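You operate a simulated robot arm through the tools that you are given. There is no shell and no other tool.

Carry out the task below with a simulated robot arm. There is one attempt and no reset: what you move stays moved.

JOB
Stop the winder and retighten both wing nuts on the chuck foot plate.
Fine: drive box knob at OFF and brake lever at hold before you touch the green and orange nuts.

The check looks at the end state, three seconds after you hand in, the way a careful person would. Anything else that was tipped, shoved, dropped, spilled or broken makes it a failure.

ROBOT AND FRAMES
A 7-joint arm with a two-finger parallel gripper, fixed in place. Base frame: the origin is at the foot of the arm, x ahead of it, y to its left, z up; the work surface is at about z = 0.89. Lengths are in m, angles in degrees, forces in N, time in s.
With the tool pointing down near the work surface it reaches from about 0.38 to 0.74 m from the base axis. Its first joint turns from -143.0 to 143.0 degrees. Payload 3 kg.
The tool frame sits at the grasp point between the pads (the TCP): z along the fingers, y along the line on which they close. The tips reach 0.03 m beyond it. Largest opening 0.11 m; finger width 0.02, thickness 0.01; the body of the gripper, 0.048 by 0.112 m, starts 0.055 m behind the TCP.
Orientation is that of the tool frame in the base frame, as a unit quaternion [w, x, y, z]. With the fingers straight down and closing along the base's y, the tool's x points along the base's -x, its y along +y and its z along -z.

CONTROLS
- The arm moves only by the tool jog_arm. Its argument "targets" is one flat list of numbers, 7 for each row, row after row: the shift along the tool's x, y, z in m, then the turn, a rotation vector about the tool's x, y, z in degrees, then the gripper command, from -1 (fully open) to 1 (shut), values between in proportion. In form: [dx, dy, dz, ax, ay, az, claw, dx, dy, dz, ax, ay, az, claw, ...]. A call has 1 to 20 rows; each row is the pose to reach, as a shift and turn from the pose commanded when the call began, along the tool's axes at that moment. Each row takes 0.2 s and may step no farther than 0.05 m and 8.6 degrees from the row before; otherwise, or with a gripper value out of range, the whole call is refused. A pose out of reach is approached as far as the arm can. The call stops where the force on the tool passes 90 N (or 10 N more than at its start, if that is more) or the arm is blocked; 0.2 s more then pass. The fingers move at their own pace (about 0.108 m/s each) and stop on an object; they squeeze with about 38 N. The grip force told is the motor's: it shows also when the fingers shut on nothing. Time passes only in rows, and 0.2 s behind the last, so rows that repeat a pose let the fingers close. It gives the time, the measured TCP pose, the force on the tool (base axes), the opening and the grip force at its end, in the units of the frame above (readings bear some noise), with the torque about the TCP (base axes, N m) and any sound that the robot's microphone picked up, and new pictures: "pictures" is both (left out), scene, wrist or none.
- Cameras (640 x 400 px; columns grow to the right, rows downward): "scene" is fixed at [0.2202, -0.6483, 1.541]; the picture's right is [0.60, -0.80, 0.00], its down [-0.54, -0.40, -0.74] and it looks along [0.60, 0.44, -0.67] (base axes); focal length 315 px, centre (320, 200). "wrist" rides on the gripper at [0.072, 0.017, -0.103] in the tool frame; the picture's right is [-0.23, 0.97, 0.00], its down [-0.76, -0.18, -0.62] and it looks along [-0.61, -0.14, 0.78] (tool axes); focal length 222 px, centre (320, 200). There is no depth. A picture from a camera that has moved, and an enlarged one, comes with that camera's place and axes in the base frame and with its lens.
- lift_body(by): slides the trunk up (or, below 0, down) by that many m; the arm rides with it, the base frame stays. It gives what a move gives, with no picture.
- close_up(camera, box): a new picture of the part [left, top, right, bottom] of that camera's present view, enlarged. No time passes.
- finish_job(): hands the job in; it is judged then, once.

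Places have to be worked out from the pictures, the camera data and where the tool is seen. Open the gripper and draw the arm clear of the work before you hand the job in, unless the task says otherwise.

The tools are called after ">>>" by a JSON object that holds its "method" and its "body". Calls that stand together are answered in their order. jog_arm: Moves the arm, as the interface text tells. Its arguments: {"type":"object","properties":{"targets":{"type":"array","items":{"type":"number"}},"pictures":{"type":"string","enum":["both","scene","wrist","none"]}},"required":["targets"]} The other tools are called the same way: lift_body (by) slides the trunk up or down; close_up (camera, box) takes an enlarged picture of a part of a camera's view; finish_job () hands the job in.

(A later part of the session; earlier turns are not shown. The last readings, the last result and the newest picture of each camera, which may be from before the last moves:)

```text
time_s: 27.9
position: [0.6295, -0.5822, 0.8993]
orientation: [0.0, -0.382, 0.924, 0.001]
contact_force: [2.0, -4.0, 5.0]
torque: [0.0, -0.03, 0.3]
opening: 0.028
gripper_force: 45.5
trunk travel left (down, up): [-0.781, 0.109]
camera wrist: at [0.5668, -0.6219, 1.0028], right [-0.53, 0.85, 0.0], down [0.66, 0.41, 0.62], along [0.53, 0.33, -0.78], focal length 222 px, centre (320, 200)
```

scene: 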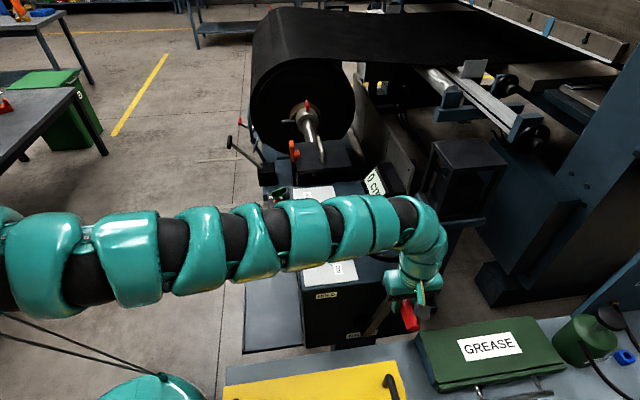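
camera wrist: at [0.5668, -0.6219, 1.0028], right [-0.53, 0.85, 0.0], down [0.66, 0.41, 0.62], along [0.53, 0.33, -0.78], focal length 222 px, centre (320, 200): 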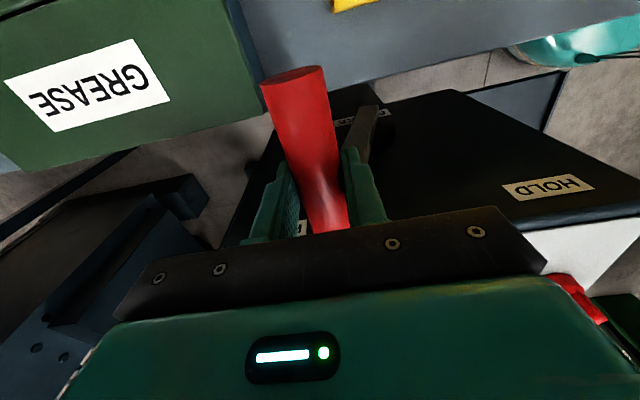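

The handle is gripped (opening 0.028). I'll drag it along its arc toward HOLD about the pivot near b = 0.803, z = 0.65, the first half now.

>>> {"method": "jog_arm", "body": {"targets": [0, 0.007, -0.0015, 0, 0, 0, 1, 0, 0.017, -0.003, 0, 0, 0, 1, 0, 0.027, -0.0045, 0, 0, 0, 1, 0, 0.037, -0.0053, 0, 0, 0, 1, 0, 0.047, -0.0058, 0, 0, 0, 1, 0, 0.057, -0.0059, 0, 0, 0, 1], "pictures": "both"}}

```text
time_s: 29.3
position: [0.5869, -0.5392, 0.9069]
orientation: [0.0, -0.383, 0.924, 0.001]
contact_force: [-6.3, -5.0, 15.6]
torque: [0.09, -0.13, 0.24]
opening: 0.0283
gripper_force: 44.9
trunk travel left (down, up): [-0.781, 0.109]
camera wrist: at [0.5248, -0.5798, 1.0095], right [-0.53, 0.85, 0.0], down [0.67, 0.41, 0.62], along [0.53, 0.33, -0.78], focal length 222 px, centre (320, 200)
```

scene: 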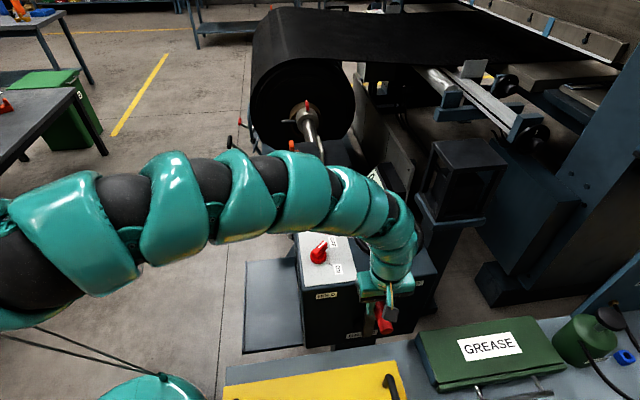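
wrist: 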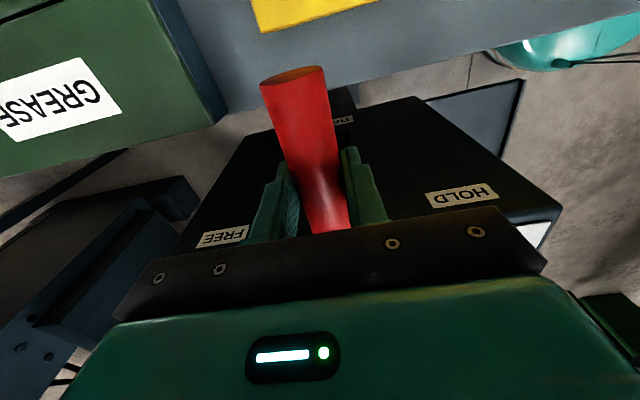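

The lever is upright at mid-travel, with FREE and HOLD both visible. I'll continue along the arc to the HOLD side.

>>> {"method": "jog_arm", "body": {"targets": [0, 0.01, 0, 0, 0, 0, 1, 0, 0.02, 0.0006, 0, 0, 0, 1, 0, 0.03, 0.0018, 0, 0, 0, 1, 0, 0.04, 0.0035, 0, 0, 0, 1, 0, 0.05, 0.0055, 0, 0, 0, 1, 0, 0.06, 0.008, 0, 0, 0, 1], "pictures": "both"}}

```text
time_s: 30.7
position: [0.5465, -0.4981, 0.896]
orientation: [0.0, -0.382, 0.924, 0.001]
contact_force: [-5.1, -7.3, -2.6]
torque: [-0.47, -0.19, 0.35]
opening: 0.0283
gripper_force: 45.0
trunk travel left (down, up): [-0.781, 0.109]
camera wrist: at [0.4838, -0.5375, 0.9994], right [-0.53, 0.85, 0.0], down [0.67, 0.41, 0.62], along [0.53, 0.33, -0.78], focal length 222 px, centre (320, 200)
```

scene: 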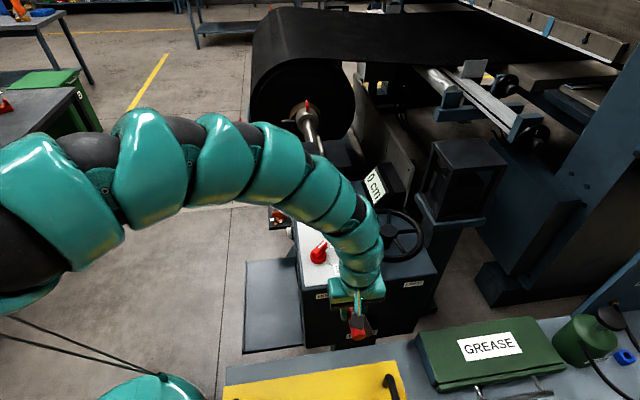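
wrist: 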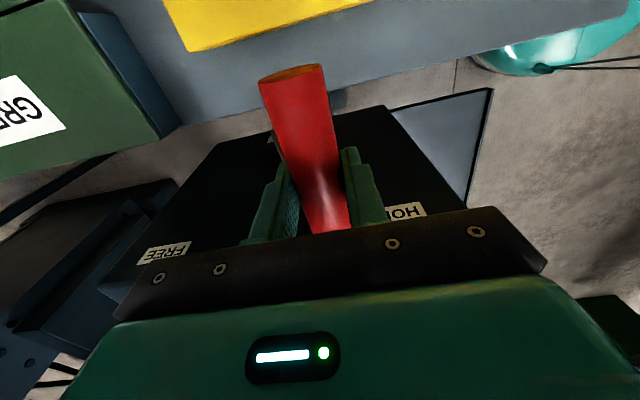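

The handle is at b ≈ 0.739, nearing the HOLD label. I'll keep going in small steps and feel for the end stop.

>>> {"method": "jog_arm", "body": {"targets": [0, 0.006, 0.0015, 0, 0, 0, 1, 0, 0.012, 0.0035, 0, 0, 0, 1, 0, 0.017, 0.005, 0, 0, 0, 1], "pictures": "scene"}}

>>> {"method": "close_up", "body": {"camera": "scene", "box": [290, 250, 450, 362]}}

```text
time_s: 31.5
position: [0.5352, -0.4863, 0.89]
orientation: [0.0, -0.383, 0.924, 0.001]
contact_force: [-8.1, 1.5, 14.7]
torque: [0.13, -0.4, -0.11]
opening: 0.0283
gripper_force: 45.1
out of reach, approached as far as the arm can: row 3
trunk travel left (down, up): [-0.781, 0.109]
```

scene: 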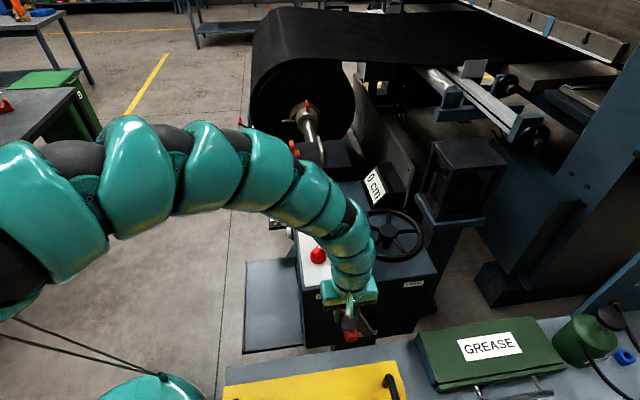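

```text
3.57 times, centred on (370, 306) of scene
camera zoom: at [0.2202, -0.6483, 1.541], right [0.6, -0.8, 0.0], down [-0.54, -0.4, -0.74], along [0.6, 0.44, -0.67], focal length 1124 px, centre (141, -179)
```

zoom: 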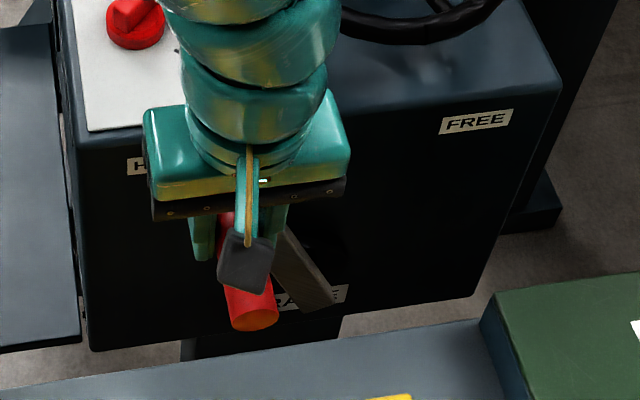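

The arm's inner limit stopped the last row, with the handle at b ≈ 0.722. I'll release, raise the trunk 10 cm and look at where the lever actually stands.

>>> {"method": "jog_arm", "body": {"targets": [0, 0, 0, 0, 0, 0, 0.2, 0, 0, 0, 0, 0, 0, -0.2, 0, 0, 0, 0, 0, 0, -0.2], "pictures": "none"}}

>>> {"method": "lift_body", "body": {"by": 0.1}}

>>> {"method": "jog_arm", "body": {"targets": [0, 0, 0, 0, 0, 0, -0.2], "pictures": "both"}}

>>> {"method": "close_up", "body": {"camera": "scene", "box": [290, 250, 450, 362]}}

>>> {"method": "close_up", "body": {"camera": "wrist", "box": [160, 60, 480, 260]}}

```text
time_s: 32.3
position: [0.538, -0.4885, 0.8905]
orientation: [-0.002, -0.383, 0.924, 0.002]
contact_force: [-0.3, -0.2, -0.4]
torque: [-0.02, 0.01, -0.02]
opening: 0.0662
gripper_force: 0.0
trunk travel left (down, up): [-0.781, 0.109]
```

```text
time_s: 33.6
position: [0.5368, -0.4889, 0.9897]
orientation: [0.0, -0.382, 0.924, 0.001]
contact_force: [-0.3, -0.5, -0.1]
torque: [0.01, 0.0, 0.03]
opening: 0.0662
gripper_force: 0.0
trunk travel left (down, up): [-0.881, 0.009]
```

```text
time_s: 34.0
position: [0.5387, -0.4886, 0.9892]
orientation: [-0.001, -0.383, 0.924, 0.002]
contact_force: [0.2, -0.7, 0.5]
torque: [-0.03, 0.02, 0.02]
opening: 0.0658
gripper_force: 0.0
trunk travel left (down, up): [-0.881, 0.009]
camera wrist: at [0.4751, -0.5282, 1.0926], right [-0.53, 0.85, 0.0], down [0.67, 0.41, 0.62], along [0.53, 0.33, -0.78], focal length 222 px, centre (320, 200)
```

scene: 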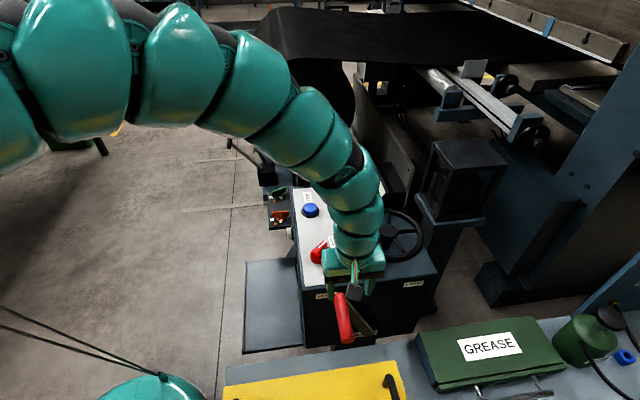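
wrist: 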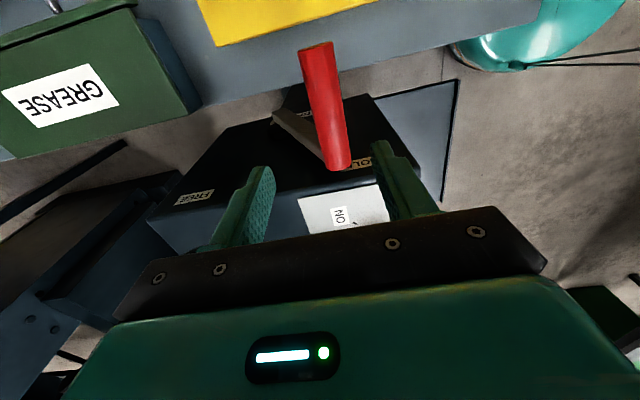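

```text
3.57 times, centred on (370, 306) of scene
camera zoom: at [0.2202, -0.6483, 1.541], right [0.6, -0.8, 0.0], down [-0.54, -0.4, -0.74], along [0.6, 0.44, -0.67], focal length 1124 px, centre (141, -179)
```

zoom: 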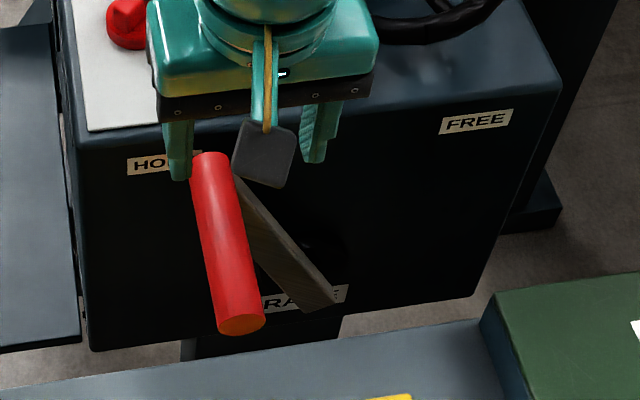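

```text
2.00 times, centred on (320, 160) of wrist
camera zoom: at [0.4751, -0.5282, 1.0926], right [-0.53, 0.85, 0.0], down [0.67, 0.41, 0.62], along [0.53, 0.33, -0.78], focal length 444 px, centre (320, 280)
```

zoom: 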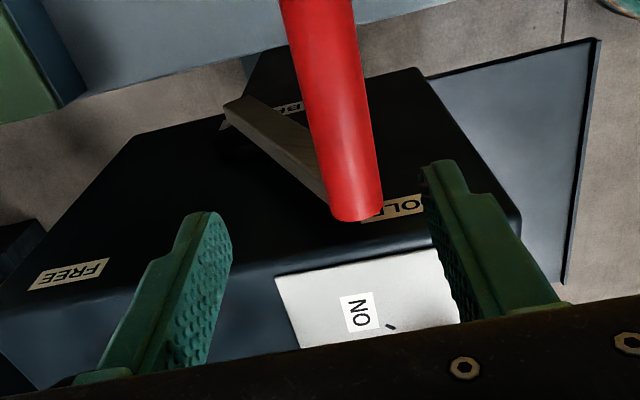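

On release the lever settled a little further, to b ≈ 0.715, mirroring its starting angle, which suggests it is at the HOLD stop. I'll lower again and press gently with the far finger to confirm that it is against the stop.

>>> {"method": "jog_arm", "body": {"targets": [0, 0.006, 0.03, 0, 0, 0, -0.2, 0, 0.006, 0.06, 0, 0, 0, -0.2, 0, 0.006, 0.089, 0, 0, 0, -0.2, 0, 0.016, 0.089, 0, 0, 0, -0.2, 0, 0.024, 0.089, 0, 0, 0, -0.2], "pictures": "wrist"}}

>>> {"method": "close_up", "body": {"camera": "wrist", "box": [160, 60, 480, 260]}}

```text
time_s: 35.2
position: [0.522, -0.47, 0.9009]
orientation: [-0.002, -0.382, 0.924, 0.002]
contact_force: [-0.1, -0.3, -0.1]
torque: [0.05, 0.0, -0.01]
opening: 0.066
gripper_force: 0.1
trunk travel left (down, up): [-0.881, 0.009]
camera wrist: at [0.4594, -0.5112, 1.0039], right [-0.53, 0.85, 0.0], down [0.67, 0.41, 0.62], along [0.53, 0.33, -0.78], focal length 222 px, centre (320, 200)
```

wrist: 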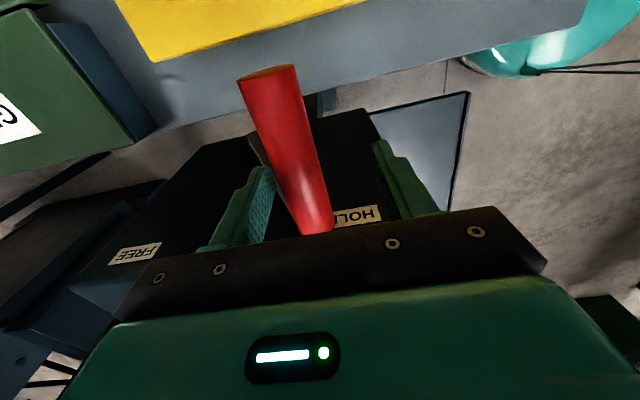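

```text
2.00 times, centred on (320, 160) of wrist
camera zoom: at [0.4594, -0.5112, 1.0039], right [-0.53, 0.85, 0.0], down [0.67, 0.41, 0.62], along [0.53, 0.33, -0.78], focal length 444 px, centre (320, 280)
```

zoom: 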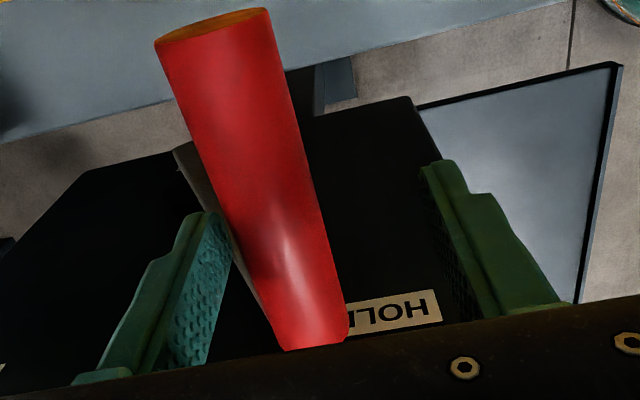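

>>> {"method": "jog_arm", "body": {"targets": [0, 0.003, 0, 0, 0, 0, -0.2, 0, 0.006, 0, 0, 0, 0, -0.2, 0, 0.009, 0, 0, 0, 0, -0.2], "pictures": "none"}}

>>> {"method": "jog_arm", "body": {"targets": [0, 0.003, 0, 0, 0, 0, -0.2], "pictures": "wrist"}}

```text
time_s: 36.0
position: [0.5156, -0.4665, 0.9001]
orientation: [0.0, -0.382, 0.924, 0.0]
contact_force: [6.7, -6.6, 3.6]
torque: [-0.27, -0.22, 0.1]
opening: 0.0704
gripper_force: 5.0
trunk travel left (down, up): [-0.881, 0.009]
```

```text
time_s: 36.4
position: [0.5132, -0.4648, 0.9]
orientation: [0.0, -0.383, 0.924, 0.0]
contact_force: [11.7, -14.6, 6.7]
torque: [-0.47, -0.38, 0.11]
opening: 0.0753
gripper_force: 9.6
trunk travel left (down, up): [-0.881, 0.009]
camera wrist: at [0.4513, -0.5045, 1.0035], right [-0.53, 0.85, 0.0], down [0.66, 0.41, 0.62], along [0.53, 0.33, -0.78], focal length 222 px, centre (320, 200)
```

wrist: 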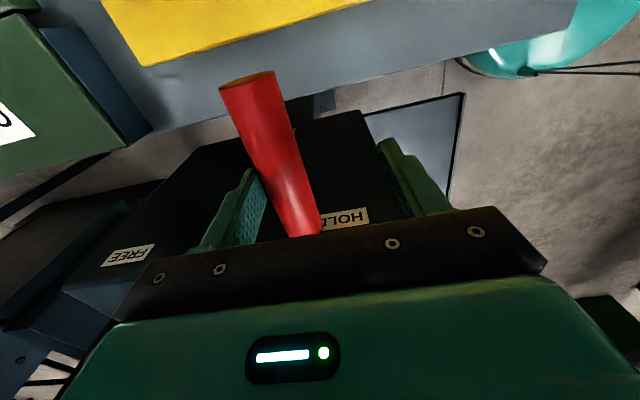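

The force climbs to about 19 N and the fingers get back-driven while the lever stays put, so the brake is hard against its HOLD stop. I'll back off, rise clear of the handle and move outward and up.

>>> {"method": "jog_arm", "body": {"targets": [0, -0.007, 0, 0, 0, 0, -0.2, 0, -0.013, 0, 0, 0, 0, -0.2, 0, -0.013, -0.03, 0, 0, 0, -0.2, 0, -0.02, -0.06, 0, 0, 0, -0.2, 0, -0.04, -0.09, 0, 0, 0, -0.2, 0, -0.062, -0.115, 0, 0, 0, -0.2], "pictures": "both"}}

>>> {"method": "close_up", "body": {"camera": "scene", "box": [290, 220, 450, 362]}}

```text
time_s: 37.8
position: [0.5556, -0.5057, 1.0156]
orientation: [-0.002, -0.382, 0.924, 0.001]
contact_force: [0.4, 0.8, -0.2]
torque: [-0.01, -0.01, -0.02]
opening: 0.0659
gripper_force: 0.1
trunk travel left (down, up): [-0.881, 0.009]
camera wrist: at [0.4931, -0.5461, 1.1187], right [-0.53, 0.85, 0.0], down [0.67, 0.41, 0.62], along [0.53, 0.33, -0.78], focal length 222 px, centre (320, 200)
```

scene: 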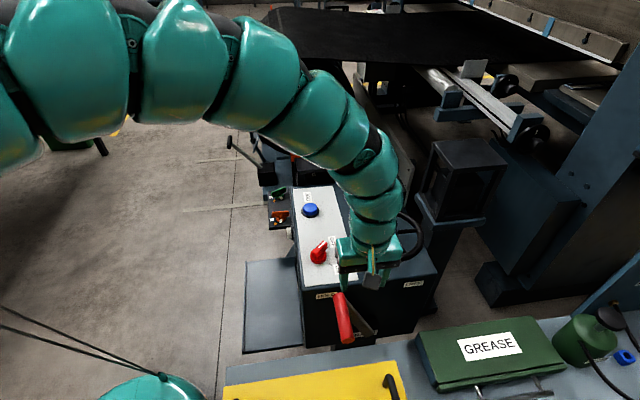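
wrist: 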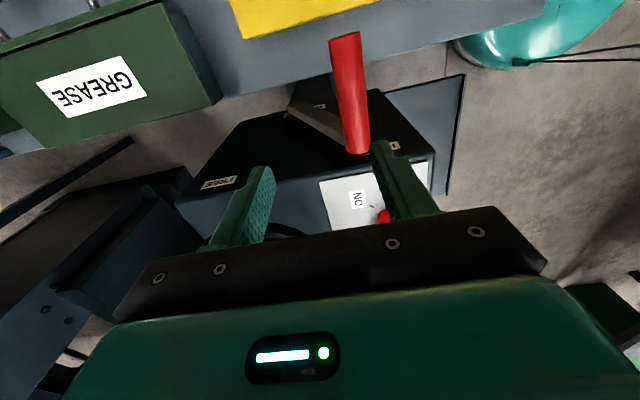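

```text
2.82 times, centred on (370, 291) of scene
camera zoom: at [0.2202, -0.6483, 1.541], right [0.6, -0.8, 0.0], down [-0.54, -0.4, -0.74], along [0.6, 0.44, -0.67], focal length 887 px, centre (179, -56)
```

zoom: 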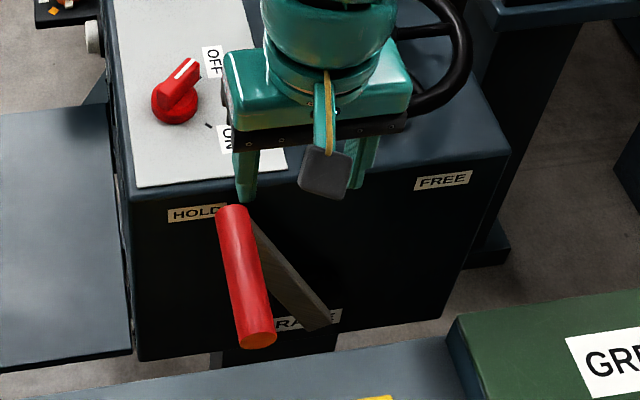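

The knob is at OFF and the brake is at HOLD. Now I'll swing over to the foot plate at a safe height above everything on the box, turning the gripper back on the way.

>>> {"method": "jog_arm", "body": {"targets": [-0.0441, 0.0027, -0.008, 0, 0, 3.75, -0.2, -0.0878, 0.0086, -0.01, 0, 0, 7.5, -0.2, -0.131, 0.017, -0.01, 0, 0, 11.25, -0.2, -0.1737, 0.0281, -0.01, 0, 0, 15, -0.2, -0.2157, 0.0416, -0.01, 0, 0, 18.75, -0.2, -0.2569, 0.0575, -0.01, 0, 0, 22.5, -0.2, -0.297, 0.0758, -0.01, 0, 0, 26.25, -0.2, -0.3359, 0.0964, -0.01, 0, 0, 30, -0.2, -0.3736, 0.1194, -0.01, 0, 0, 33.75, -0.2, -0.4099, 0.1445, -0.01, 0, 0, 37.5, -0.2, -0.4446, 0.1715, -0.01, 0, 0, 41.25, -0.2, -0.4776, 0.2005, -0.01, 0, 0, 45, -0.2], "pictures": "both"}}

```text
time_s: 40.4
position: [0.7505, -0.027, 1.0269]
orientation: [0.0, 0.001, 1.0, 0.001]
contact_force: [-1.0, -0.6, -0.3]
torque: [-0.01, 0.05, 0.03]
opening: 0.0659
gripper_force: 0.0
trunk travel left (down, up): [-0.881, 0.009]
camera wrist: at [0.6781, -0.0102, 1.1299], right [0.23, 0.97, 0.0], down [0.76, -0.18, 0.62], along [0.61, -0.14, -0.78], focal length 222 px, centre (320, 200)
```

scene: 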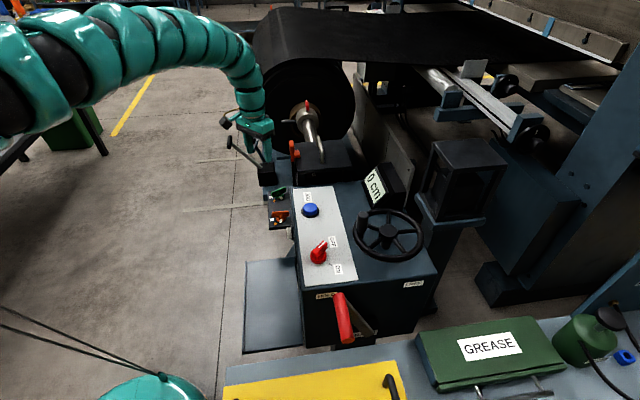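
wrist: 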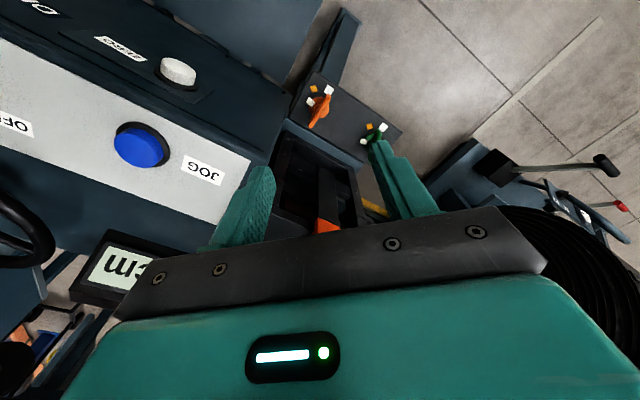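

>>> {"method": "close_up", "body": {"camera": "wrist", "box": [250, 50, 430, 162]}}

>>> {"method": "close_up", "body": {"camera": "scene", "box": [250, 170, 320, 240]}}

>>> {"method": "close_up", "body": {"camera": "wrist", "box": [20, 0, 260, 150]}}

>>> {"method": "close_up", "body": {"camera": "wrist", "box": [400, 100, 640, 250]}}

```text
3.56 times, centred on (340, 106) of wrist
camera zoom: at [0.6781, -0.0102, 1.1299], right [0.23, 0.97, 0.0], down [0.76, -0.18, 0.62], along [0.61, -0.14, -0.78], focal length 790 px, centre (249, 534)
```

zoom: 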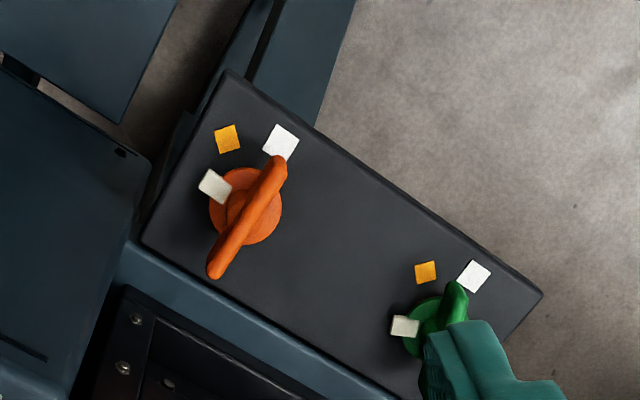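

```text
5.71 times, centred on (285, 205) of scene
camera zoom: at [0.2202, -0.6483, 1.541], right [0.6, -0.8, 0.0], down [-0.54, -0.4, -0.74], along [0.6, 0.44, -0.67], focal length 1799 px, centre (520, 171)
```

zoom: 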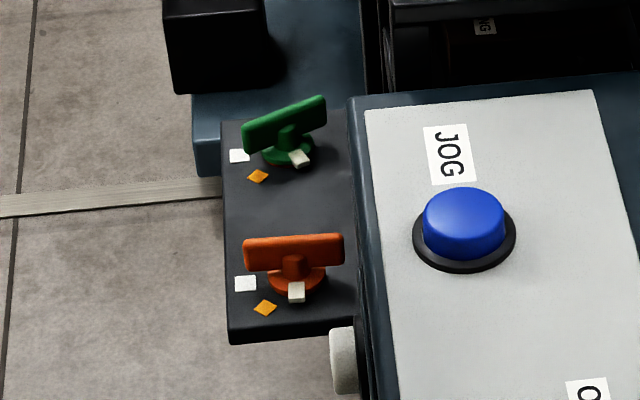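

```text
2.67 times, centred on (140, 75) of wrist
camera zoom: at [0.6781, -0.0102, 1.1299], right [0.23, 0.97, 0.0], down [0.76, -0.18, 0.62], along [0.61, -0.14, -0.78], focal length 592 px, centre (800, 533)
```

zoom: 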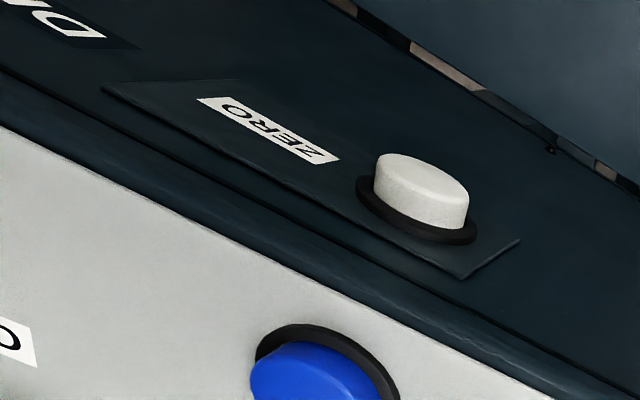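

```text
2.67 times, centred on (520, 175) of wrist
camera zoom: at [0.6781, -0.0102, 1.1299], right [0.23, 0.97, 0.0], down [0.76, -0.18, 0.62], along [0.61, -0.14, -0.78], focal length 592 px, centre (-213, 267)
```

zoom: 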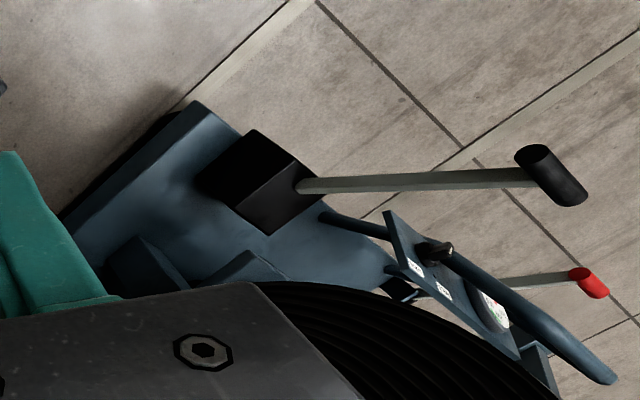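

The plate top comes out at z ≈ 0.70, the orange hub at about (0.794, -0.040) and the green hub at about (0.882, 0.048). Both wings lie along the (1,-1) diagonal, and clockwise tightening carries each cream tag toward the white square. Before coming down I'll check the surroundings for clearance.

>>> {"method": "close_up", "body": {"camera": "scene", "box": [220, 90, 400, 210]}}

>>> {"method": "close_up", "body": {"camera": "wrist", "box": [230, 60, 430, 240]}}

```text
3.33 times, centred on (310, 150) of scene
camera zoom: at [0.2202, -0.6483, 1.541], right [0.6, -0.8, 0.0], down [-0.54, -0.4, -0.74], along [0.6, 0.44, -0.67], focal length 1050 px, centre (353, 367)
```

zoom: 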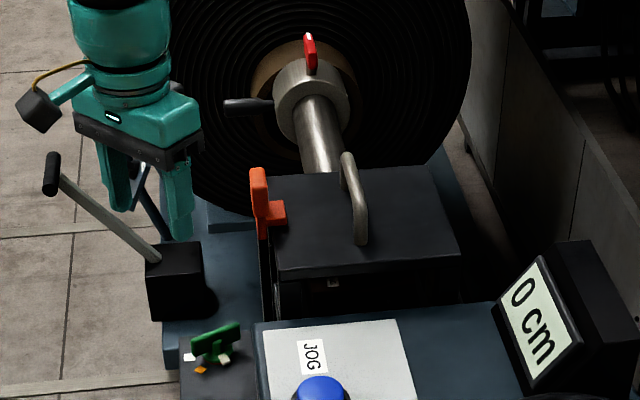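

```text
2.22 times, centred on (330, 150) of wrist
camera zoom: at [0.6781, -0.0102, 1.1299], right [0.23, 0.97, 0.0], down [0.76, -0.18, 0.62], along [0.61, -0.14, -0.78], focal length 494 px, centre (298, 311)
```

zoom: 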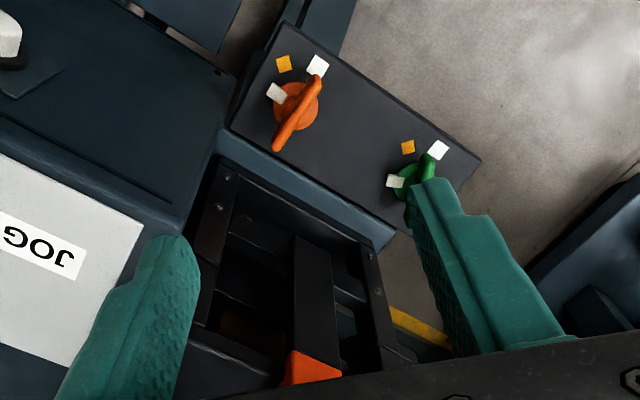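

A vertical frame wall stands at b ≈ 0.66 beside the plate, so the gripper has about 1.5 cm to spare if the camera stays on the outer side. That means turning the gripper from -45° to -135°. I'll test that wrist rotation up here, over the orange nut, before going down.

>>> {"method": "jog_arm", "body": {"targets": [-0.008, -0.002, 0, 0, 0, 8, -0.2, -0.016, -0.005, 0, 0, 0, 16, -0.2, -0.024, -0.007, 0, 0, 0, 24, -0.2, -0.032, -0.009, 0, 0, 0, 32, -0.2, -0.04, -0.011, 0, 0, 0, 40, -0.2, -0.0435, -0.013, 0, 0, 0, 48, -0.2, -0.0435, -0.013, 0, 0, 0, 56, -0.2, -0.0435, -0.013, 0, 0, 0, 64, -0.2, -0.0435, -0.013, 0, 0, 0, 72, -0.2, -0.0435, -0.013, 0, 0, 0, 80, -0.2, -0.0435, -0.013, 0, 0, 0, 88, -0.2, -0.0435, -0.013, 0, 0, 0, 96, -0.2, -0.0435, -0.013, 0, 0, 0, 104, -0.2, -0.0435, -0.013, 0, 0, 0, 112, -0.2, -0.0435, -0.013, 0, 0, 0, 120, -0.2, -0.0435, -0.013, 0, 0, 0, 128, -0.2, -0.0435, -0.013, 0, 0, 0, 135, -0.2], "pictures": "both"}}

```text
time_s: 44.0
position: [0.7535, -0.039, 1.0362]
orientation: [-0.001, 0.925, 0.381, -0.001]
contact_force: [-0.4, 1.4, 0.6]
torque: [-0.12, -0.07, -0.01]
opening: 0.0659
gripper_force: 0.1
out of reach, approached as far as the arm can: row 3, 4, 5, 6, 7, 8, 9, 10, 11, 12, 13, 14, 15, 16, 17
trunk travel left (down, up): [-0.881, 0.009]
camera wrist: at [0.8172, 0.0001, 1.1389], right [0.53, -0.85, 0.0], down [-0.66, -0.41, 0.63], along [-0.53, -0.33, -0.78], focal length 222 px, centre (320, 200)
```

scene: 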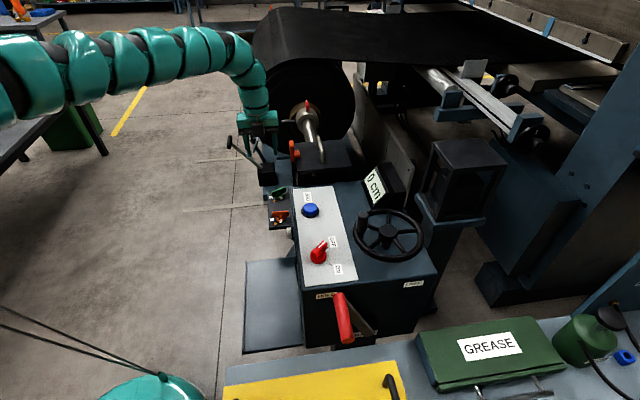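
wrist: 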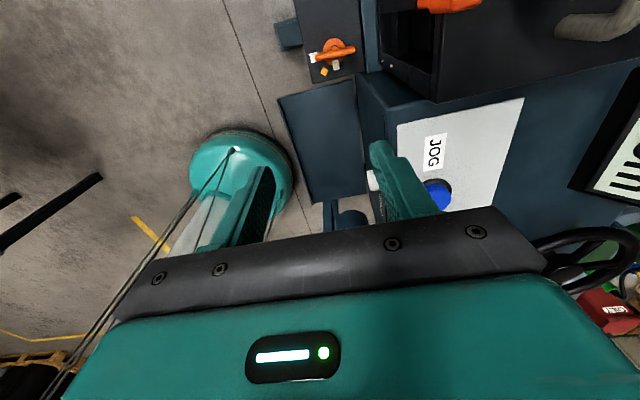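

The arm can't reach far enough with that wrist twist. Its natural side is the +45° yaw I used for the lever. I'll turn back to +45° and plan to push the wing round with closed fingers, then square it up by gripping.

>>> {"method": "jog_arm", "body": {"targets": [0, 0, 0, 0, 0, -8.5, -0.2, 0, 0, 0, 0, 0, -17, -0.2, 0, 0, 0, 0, 0, -25.5, -0.2, 0, 0, 0, 0, 0, -34, -0.2, 0, 0, 0, 0, 0, -42.5, -0.2, 0, 0, 0, 0, 0, -51, -0.2, 0, 0, 0, 0, 0, -59.5, -0.2, 0, 0, 0, 0, 0, -68, -0.2, 0, 0, 0, 0, 0, -76.5, -0.2, 0, 0, 0, 0, 0, -85, -0.2, 0, 0, 0, 0, 0, -93.5, -0.2, 0, 0, 0, 0, 0, -102, -0.2, 0, 0, 0, 0, 0, -110.5, -0.2, 0, 0, 0, 0, 0, -119, -0.2, 0, 0, 0, 0, 0, -127.5, -0.2, 0, 0, 0, 0, 0, -136, -0.2, 0, 0, 0, 0, 0, -144.5, -0.2, 0, 0, 0, 0, 0, -153, -0.2, 0, 0, 0, 0, 0, -161.5, 0.2, 0, 0, 0, 0, 0, -170, 1], "pictures": "none"}}

>>> {"method": "jog_arm", "body": {"targets": [0, 0, 0, 0, 0, -5, 1, 0, 0, 0, 0, 0, -10, 1], "pictures": "wrist"}}

```text
time_s: 48.2
position: [0.7495, -0.0409, 1.0355]
orientation: [-0.002, -0.302, 0.953, 0.001]
contact_force: [-0.4, -0.2, -0.3]
torque: [0.0, 0.01, 0.0]
opening: 0.0
gripper_force: 37.7
trunk travel left (down, up): [-0.881, 0.009]
```

```text
time_s: 48.8
position: [0.7486, -0.0396, 1.036]
orientation: [-0.001, -0.384, 0.923, 0.002]
contact_force: [0.2, -0.2, 0.0]
torque: [0.01, 0.03, -0.01]
opening: 0.0002
gripper_force: 37.8
trunk travel left (down, up): [-0.881, 0.009]
camera wrist: at [0.6872, -0.0797, 1.1389], right [-0.53, 0.85, 0.0], down [0.67, 0.41, 0.62], along [0.53, 0.33, -0.78], focal length 222 px, centre (320, 200)
```

wrist: 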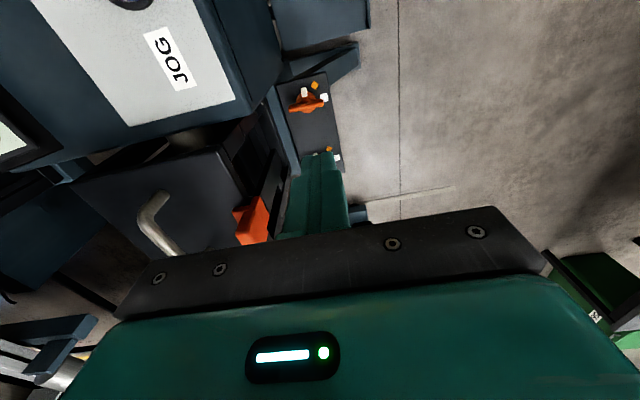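

>>> {"method": "close_up", "body": {"camera": "wrist", "box": [250, 60, 380, 180]}}

>>> {"method": "close_up", "body": {"camera": "wrist", "box": [60, 100, 360, 288]}}

```text
3.33 times, centred on (315, 120) of wrist
camera zoom: at [0.6872, -0.0797, 1.1389], right [-0.53, 0.85, 0.0], down [0.67, 0.41, 0.62], along [0.53, 0.33, -0.78], focal length 740 px, centre (337, 467)
```

zoom: 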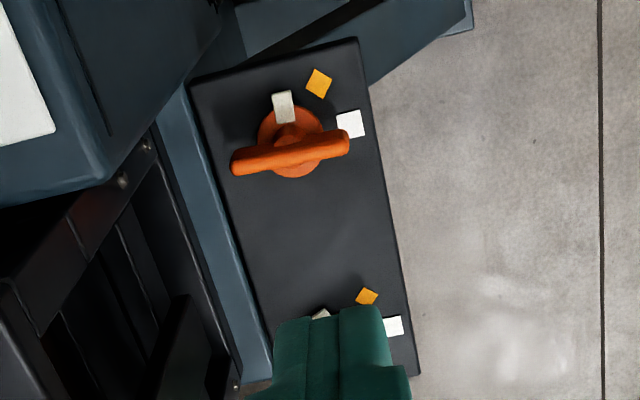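

```text
2.13 times, centred on (210, 194) of wrist
camera zoom: at [0.6872, -0.0797, 1.1389], right [-0.53, 0.85, 0.0], down [0.67, 0.41, 0.62], along [0.53, 0.33, -0.78], focal length 473 px, centre (554, 213)
```

zoom: 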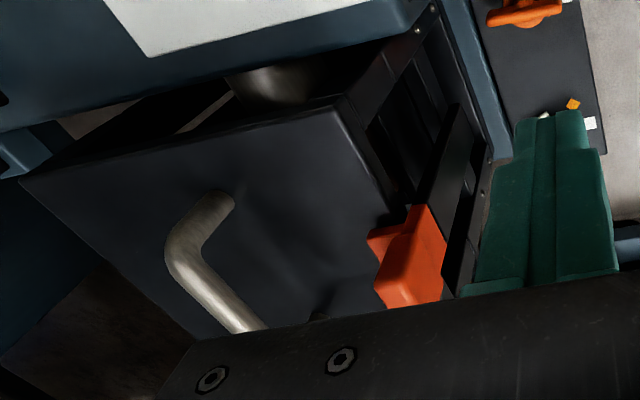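

With the yaw at +45°, I place the orange axis at (0.796, -0.041) with the wing top at about z = 0.733. I'll position the closed fingertips on the near side of the wing's outer half, still high, and then lower the trunk.

>>> {"method": "jog_arm", "body": {"targets": [-0.0106, -0.0107, 0, 0, 0, 0, 1], "pictures": "none"}}

>>> {"method": "lift_body", "body": {"by": -0.2}}

>>> {"method": "jog_arm", "body": {"targets": [0, 0, 0, 0, 0, 0, 1], "pictures": "both"}}

>>> {"method": "close_up", "body": {"camera": "wrist", "box": [240, 60, 400, 200]}}

```text
time_s: 49.2
position: [0.7643, -0.0402, 1.0341]
orientation: [-0.001, -0.383, 0.924, 0.001]
contact_force: [-0.4, -0.4, 0.9]
torque: [0.0, -0.02, -0.02]
opening: 0.0
gripper_force: 38.1
trunk travel left (down, up): [-0.881, 0.009]
```

```text
time_s: 51.4
position: [0.7636, -0.0401, 0.8341]
orientation: [-0.002, -0.383, 0.924, 0.001]
contact_force: [0.0, -0.2, 0.0]
torque: [-0.01, 0.0, -0.01]
opening: 0.0
gripper_force: 37.5
trunk travel left (down, up): [-0.681, 0.209]
```

```text
time_s: 51.8
position: [0.7644, -0.0396, 0.8341]
orientation: [-0.002, -0.383, 0.924, 0.001]
contact_force: [0.2, 0.7, -0.5]
torque: [0.0, -0.03, 0.01]
opening: 0.0
gripper_force: 37.4
trunk travel left (down, up): [-0.681, 0.209]
camera wrist: at [0.7023, -0.0803, 0.9378], right [-0.53, 0.85, 0.0], down [0.67, 0.41, 0.62], along [0.53, 0.33, -0.78], focal length 222 px, centre (320, 200)
```

scene: 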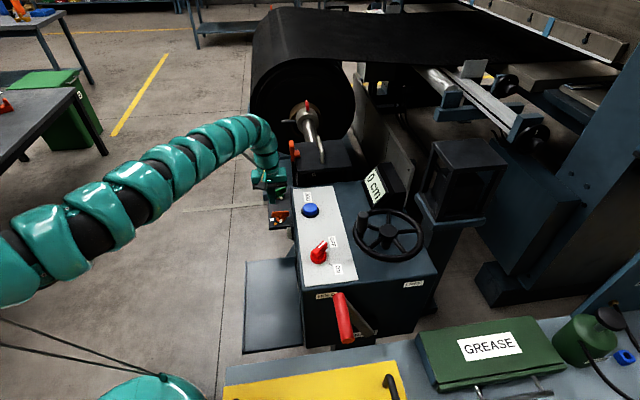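
wrist: 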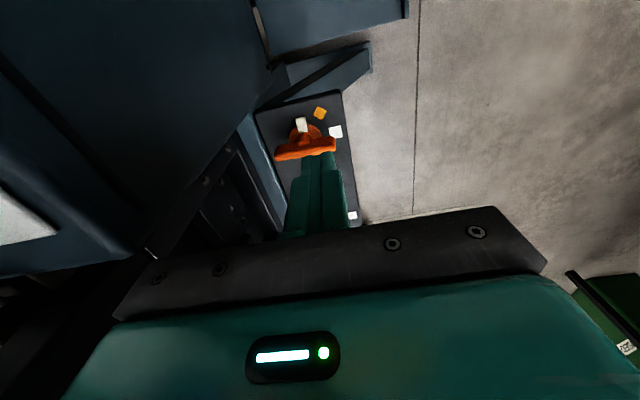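

```text
2.86 times, centred on (320, 130) of wrist
camera zoom: at [0.7023, -0.0803, 0.9378], right [-0.53, 0.85, 0.0], down [0.67, 0.41, 0.62], along [0.53, 0.33, -0.78], focal length 635 px, centre (320, 400)
```

zoom: 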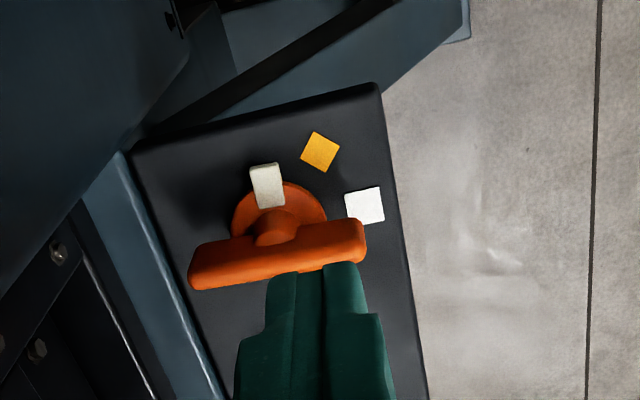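

The fingertips are lined up just on the near side of the orange wing's outer half. I'll lower the trunk another 6 cm, then jog down the last bit in small steps, watching for contact.

>>> {"method": "lift_body", "body": {"by": -0.06}}

>>> {"method": "jog_arm", "body": {"targets": [0, 0, 0.01, 0, 0, 0, 1, 0, 0, 0.02, 0, 0, 0, 1, 0, 0, 0.028, 0, 0, 0, 1, 0, 0, 0.034, 0, 0, 0, 1], "pictures": "both"}}

>>> {"method": "close_up", "body": {"camera": "wrist", "box": [240, 60, 400, 200]}}

>>> {"method": "close_up", "body": {"camera": "scene", "box": [240, 150, 340, 240]}}

```text
time_s: 52.8
position: [0.7637, -0.0402, 0.7741]
orientation: [-0.002, -0.382, 0.924, 0.001]
contact_force: [0.3, -0.5, -0.1]
torque: [0.03, -0.04, -0.02]
opening: 0.0
gripper_force: 38.1
trunk travel left (down, up): [-0.621, 0.269]
```

```text
time_s: 53.8
position: [0.7639, -0.0426, 0.7407]
orientation: [-0.002, -0.382, 0.924, 0.001]
contact_force: [0.3, 0.7, 0.3]
torque: [0.0, 0.04, 0.04]
opening: 0.0
gripper_force: 37.2
trunk travel left (down, up): [-0.621, 0.269]
camera wrist: at [0.7009, -0.082, 0.8451], right [-0.53, 0.85, 0.0], down [0.67, 0.41, 0.62], along [0.53, 0.33, -0.78], focal length 222 px, centre (320, 200)
```

scene: 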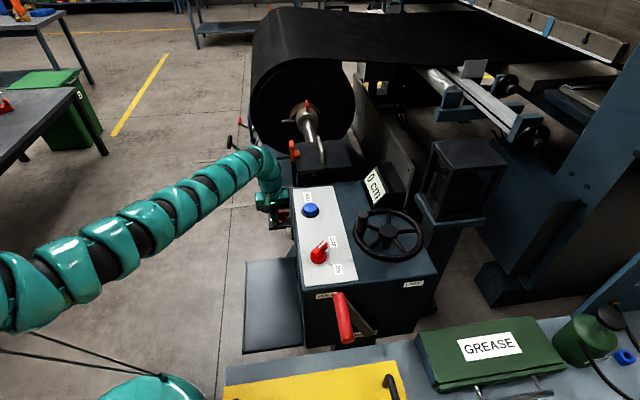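
wrist: 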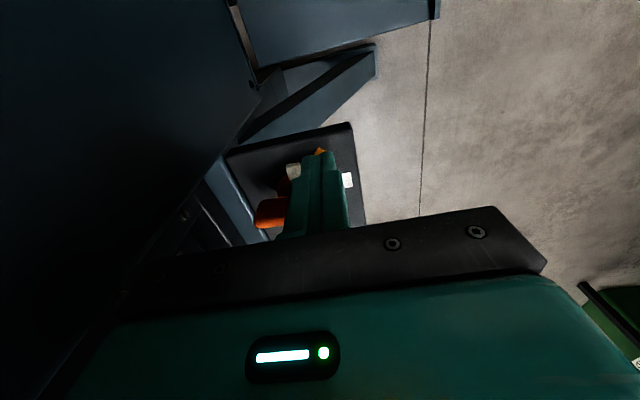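

```text
2.86 times, centred on (320, 130) of wrist
camera zoom: at [0.7009, -0.082, 0.8451], right [-0.53, 0.85, 0.0], down [0.67, 0.41, 0.62], along [0.53, 0.33, -0.78], focal length 635 px, centre (320, 400)
```

zoom: 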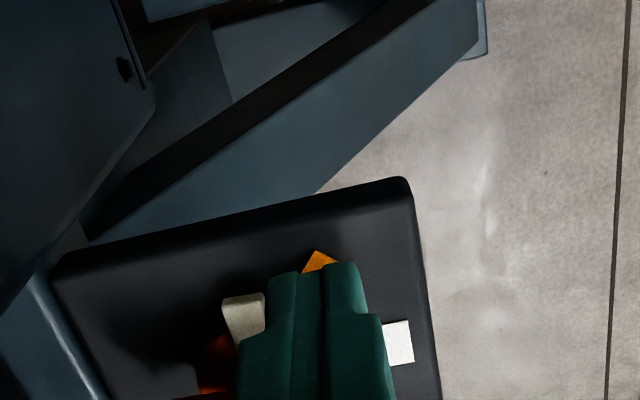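

```text
4.44 times, centred on (290, 195) of scene
camera zoom: at [0.2202, -0.6483, 1.541], right [0.6, -0.8, 0.0], down [-0.54, -0.4, -0.74], along [0.6, 0.44, -0.67], focal length 1399 px, centre (453, 222)
```

zoom: 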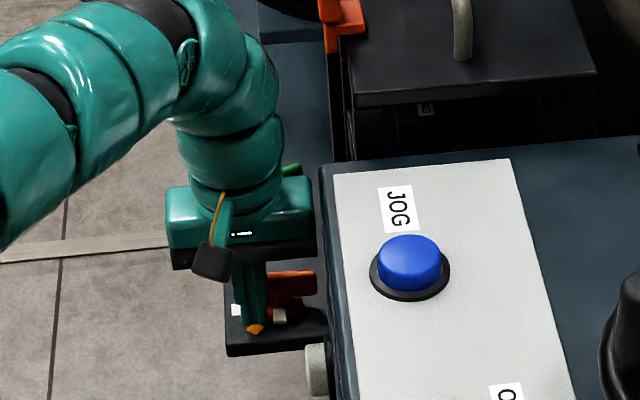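

The closed tips are down at z ≈ 0.711 beside the orange wing with no contact force. I'll push the wing clockwise along an arc about (0.796, -0.041), about 45° first, watching the forces.

>>> {"method": "jog_arm", "body": {"targets": [-0.005, 0.001, 0, 0, 0, 0, 1, -0.0089, 0.0015, 0, 0, 0, 0, 1, -0.0112, 0.0034, 0, 0, 0, 0, 1, -0.0133, 0.0052, 0, 0, 0, 0, 1, -0.0163, 0.0066, 0, 0, 0, 0, 1, -0.0192, 0.0077, 0, 0, 0, 0, 1, -0.0229, 0.0082, 0, 0, 0, 0, 1, -0.0266, 0.0083, 0, 0, 0, 0, 1], "pictures": "both"}}

>>> {"method": "close_up", "body": {"camera": "wrist", "box": [240, 100, 400, 240]}}

>>> {"method": "close_up", "body": {"camera": "scene", "box": [240, 180, 320, 240]}}

```text
time_s: 55.6
position: [0.7612, -0.0291, 0.7441]
orientation: [-0.001, -0.383, 0.924, 0.001]
contact_force: [-0.4, 1.4, -0.5]
torque: [-0.02, -0.02, -0.02]
opening: 0.0
gripper_force: 37.8
out of reach, approached as far as the arm can: row 1, 2, 3, 4, 5, 6, 7, 8
trunk travel left (down, up): [-0.621, 0.269]
camera wrist: at [0.6983, -0.068, 0.8469], right [-0.53, 0.85, 0.0], down [0.67, 0.41, 0.62], along [0.53, 0.33, -0.78], focal length 222 px, centre (320, 200)
```

scene: 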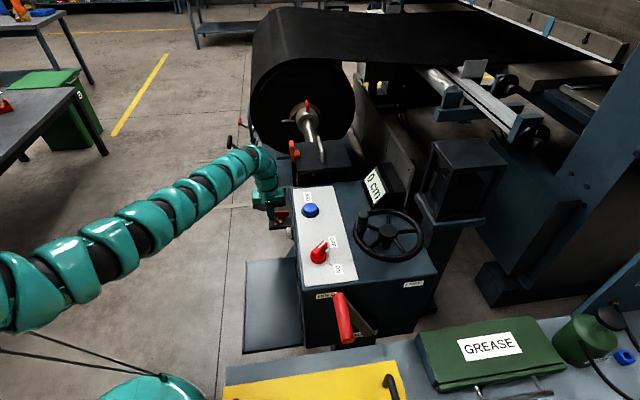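
wrist: 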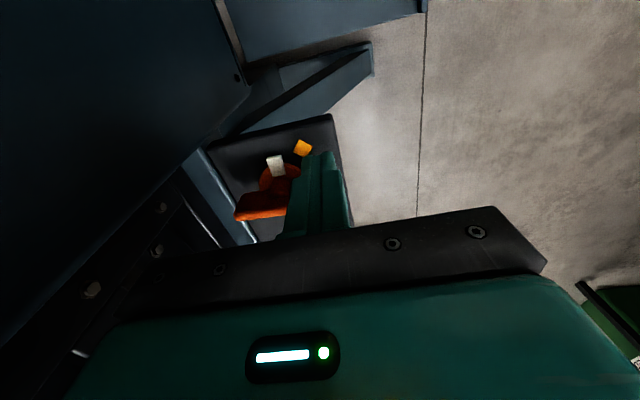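

```text
2.86 times, centred on (320, 170) of wrist
camera zoom: at [0.6983, -0.068, 0.8469], right [-0.53, 0.85, 0.0], down [0.67, 0.41, 0.62], along [0.53, 0.33, -0.78], focal length 635 px, centre (320, 286)
```

zoom: 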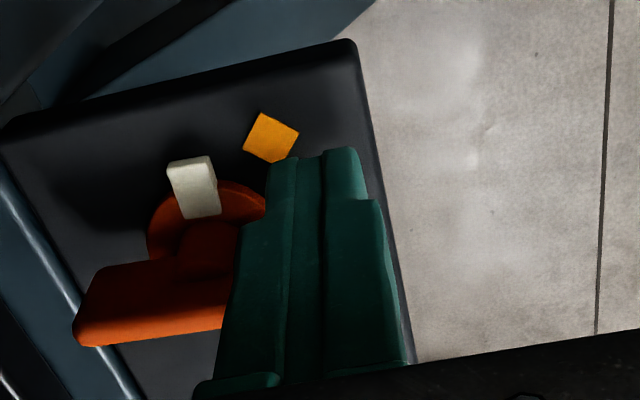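

```text
6.67 times, centred on (280, 210) of scene
camera zoom: at [0.2202, -0.6483, 1.541], right [0.6, -0.8, 0.0], down [-0.54, -0.4, -0.74], along [0.6, 0.44, -0.67], focal length 2099 px, centre (587, 133)
```

zoom: 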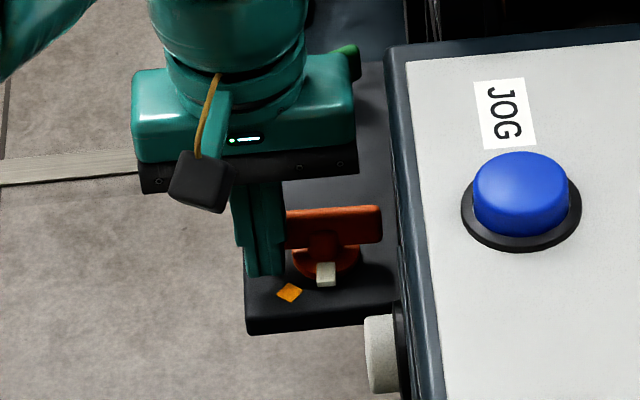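

The arm hit its outer limit before it could push. Comparing the limits I've met, the shoulder seems to be offset to about y = -0.15, so these nuts lie farther out than they look. I'll back off, rise, and tilt the fingers outward by about 22° to gain reach.

>>> {"method": "jog_arm", "body": {"targets": [0.012, 0, 0, 0, 0, 0, 1, 0.015, -0.002, -0.02, 0, 0, 0, 1, 0.015, -0.004, -0.04, 0, 0, 0, 1, 0.015, -0.004, -0.04, 5.2, -5.2, 0, 1, 0.015, -0.004, -0.04, 10.4, -10.4, 0, 1, 0.015, -0.004, -0.04, 15.56, -15.56, 0, 1], "pictures": "both"}}

>>> {"method": "close_up", "body": {"camera": "wrist", "box": [220, 60, 420, 240]}}

>>> {"method": "close_up", "body": {"camera": "scene", "box": [240, 160, 340, 240]}}

```text
time_s: 57.0
position: [0.7544, -0.0436, 0.7835]
orientation: [0.175, -0.375, 0.907, -0.072]
contact_force: [-0.1, 0.1, -0.2]
torque: [0.0, -0.01, 0.03]
opening: 0.0
gripper_force: 37.7
trunk travel left (down, up): [-0.621, 0.269]
camera wrist: at [0.6563, -0.0834, 0.856], right [-0.49, 0.85, -0.2], down [0.38, 0.41, 0.83], along [0.78, 0.33, -0.53], focal length 222 px, centre (320, 200)
```

scene: 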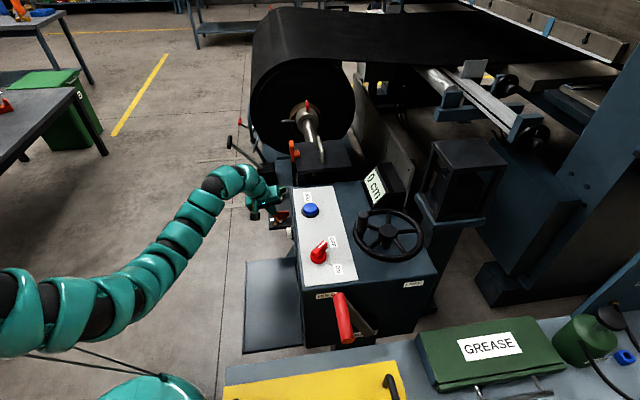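
wrist: 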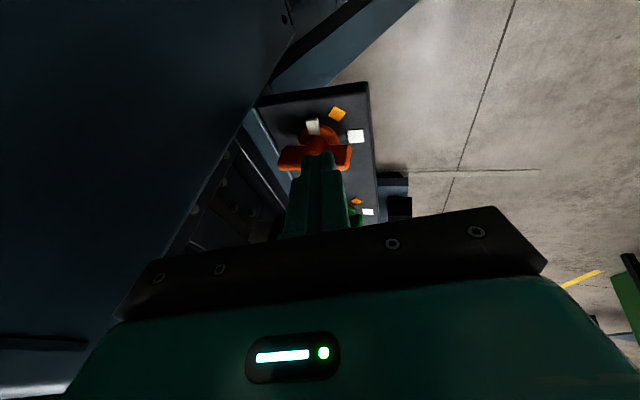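

```text
2.22 times, centred on (320, 150) of wrist
camera zoom: at [0.6563, -0.0834, 0.856], right [-0.49, 0.85, -0.2], down [0.38, 0.41, 0.83], along [0.78, 0.33, -0.53], focal length 494 px, centre (320, 311)
```

zoom: 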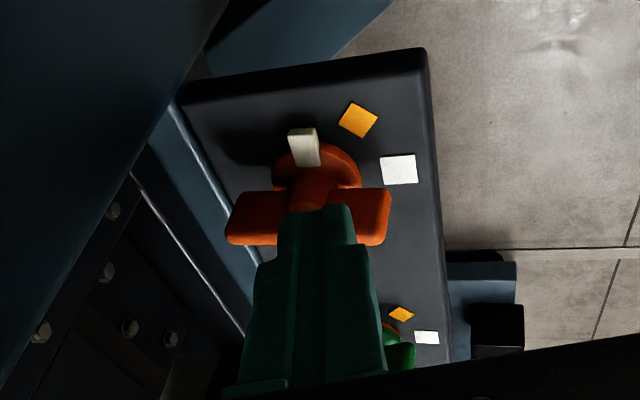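

```text
5.00 times, centred on (290, 200) of scene
camera zoom: at [0.2202, -0.6483, 1.541], right [0.6, -0.8, 0.0], down [-0.54, -0.4, -0.74], along [0.6, 0.44, -0.67], focal length 1574 px, centre (470, 200)
```

zoom: 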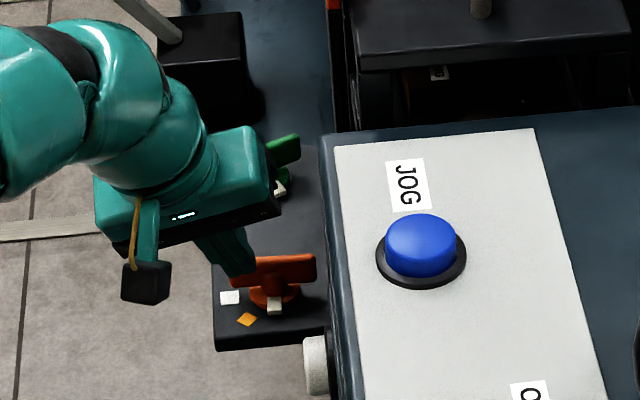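

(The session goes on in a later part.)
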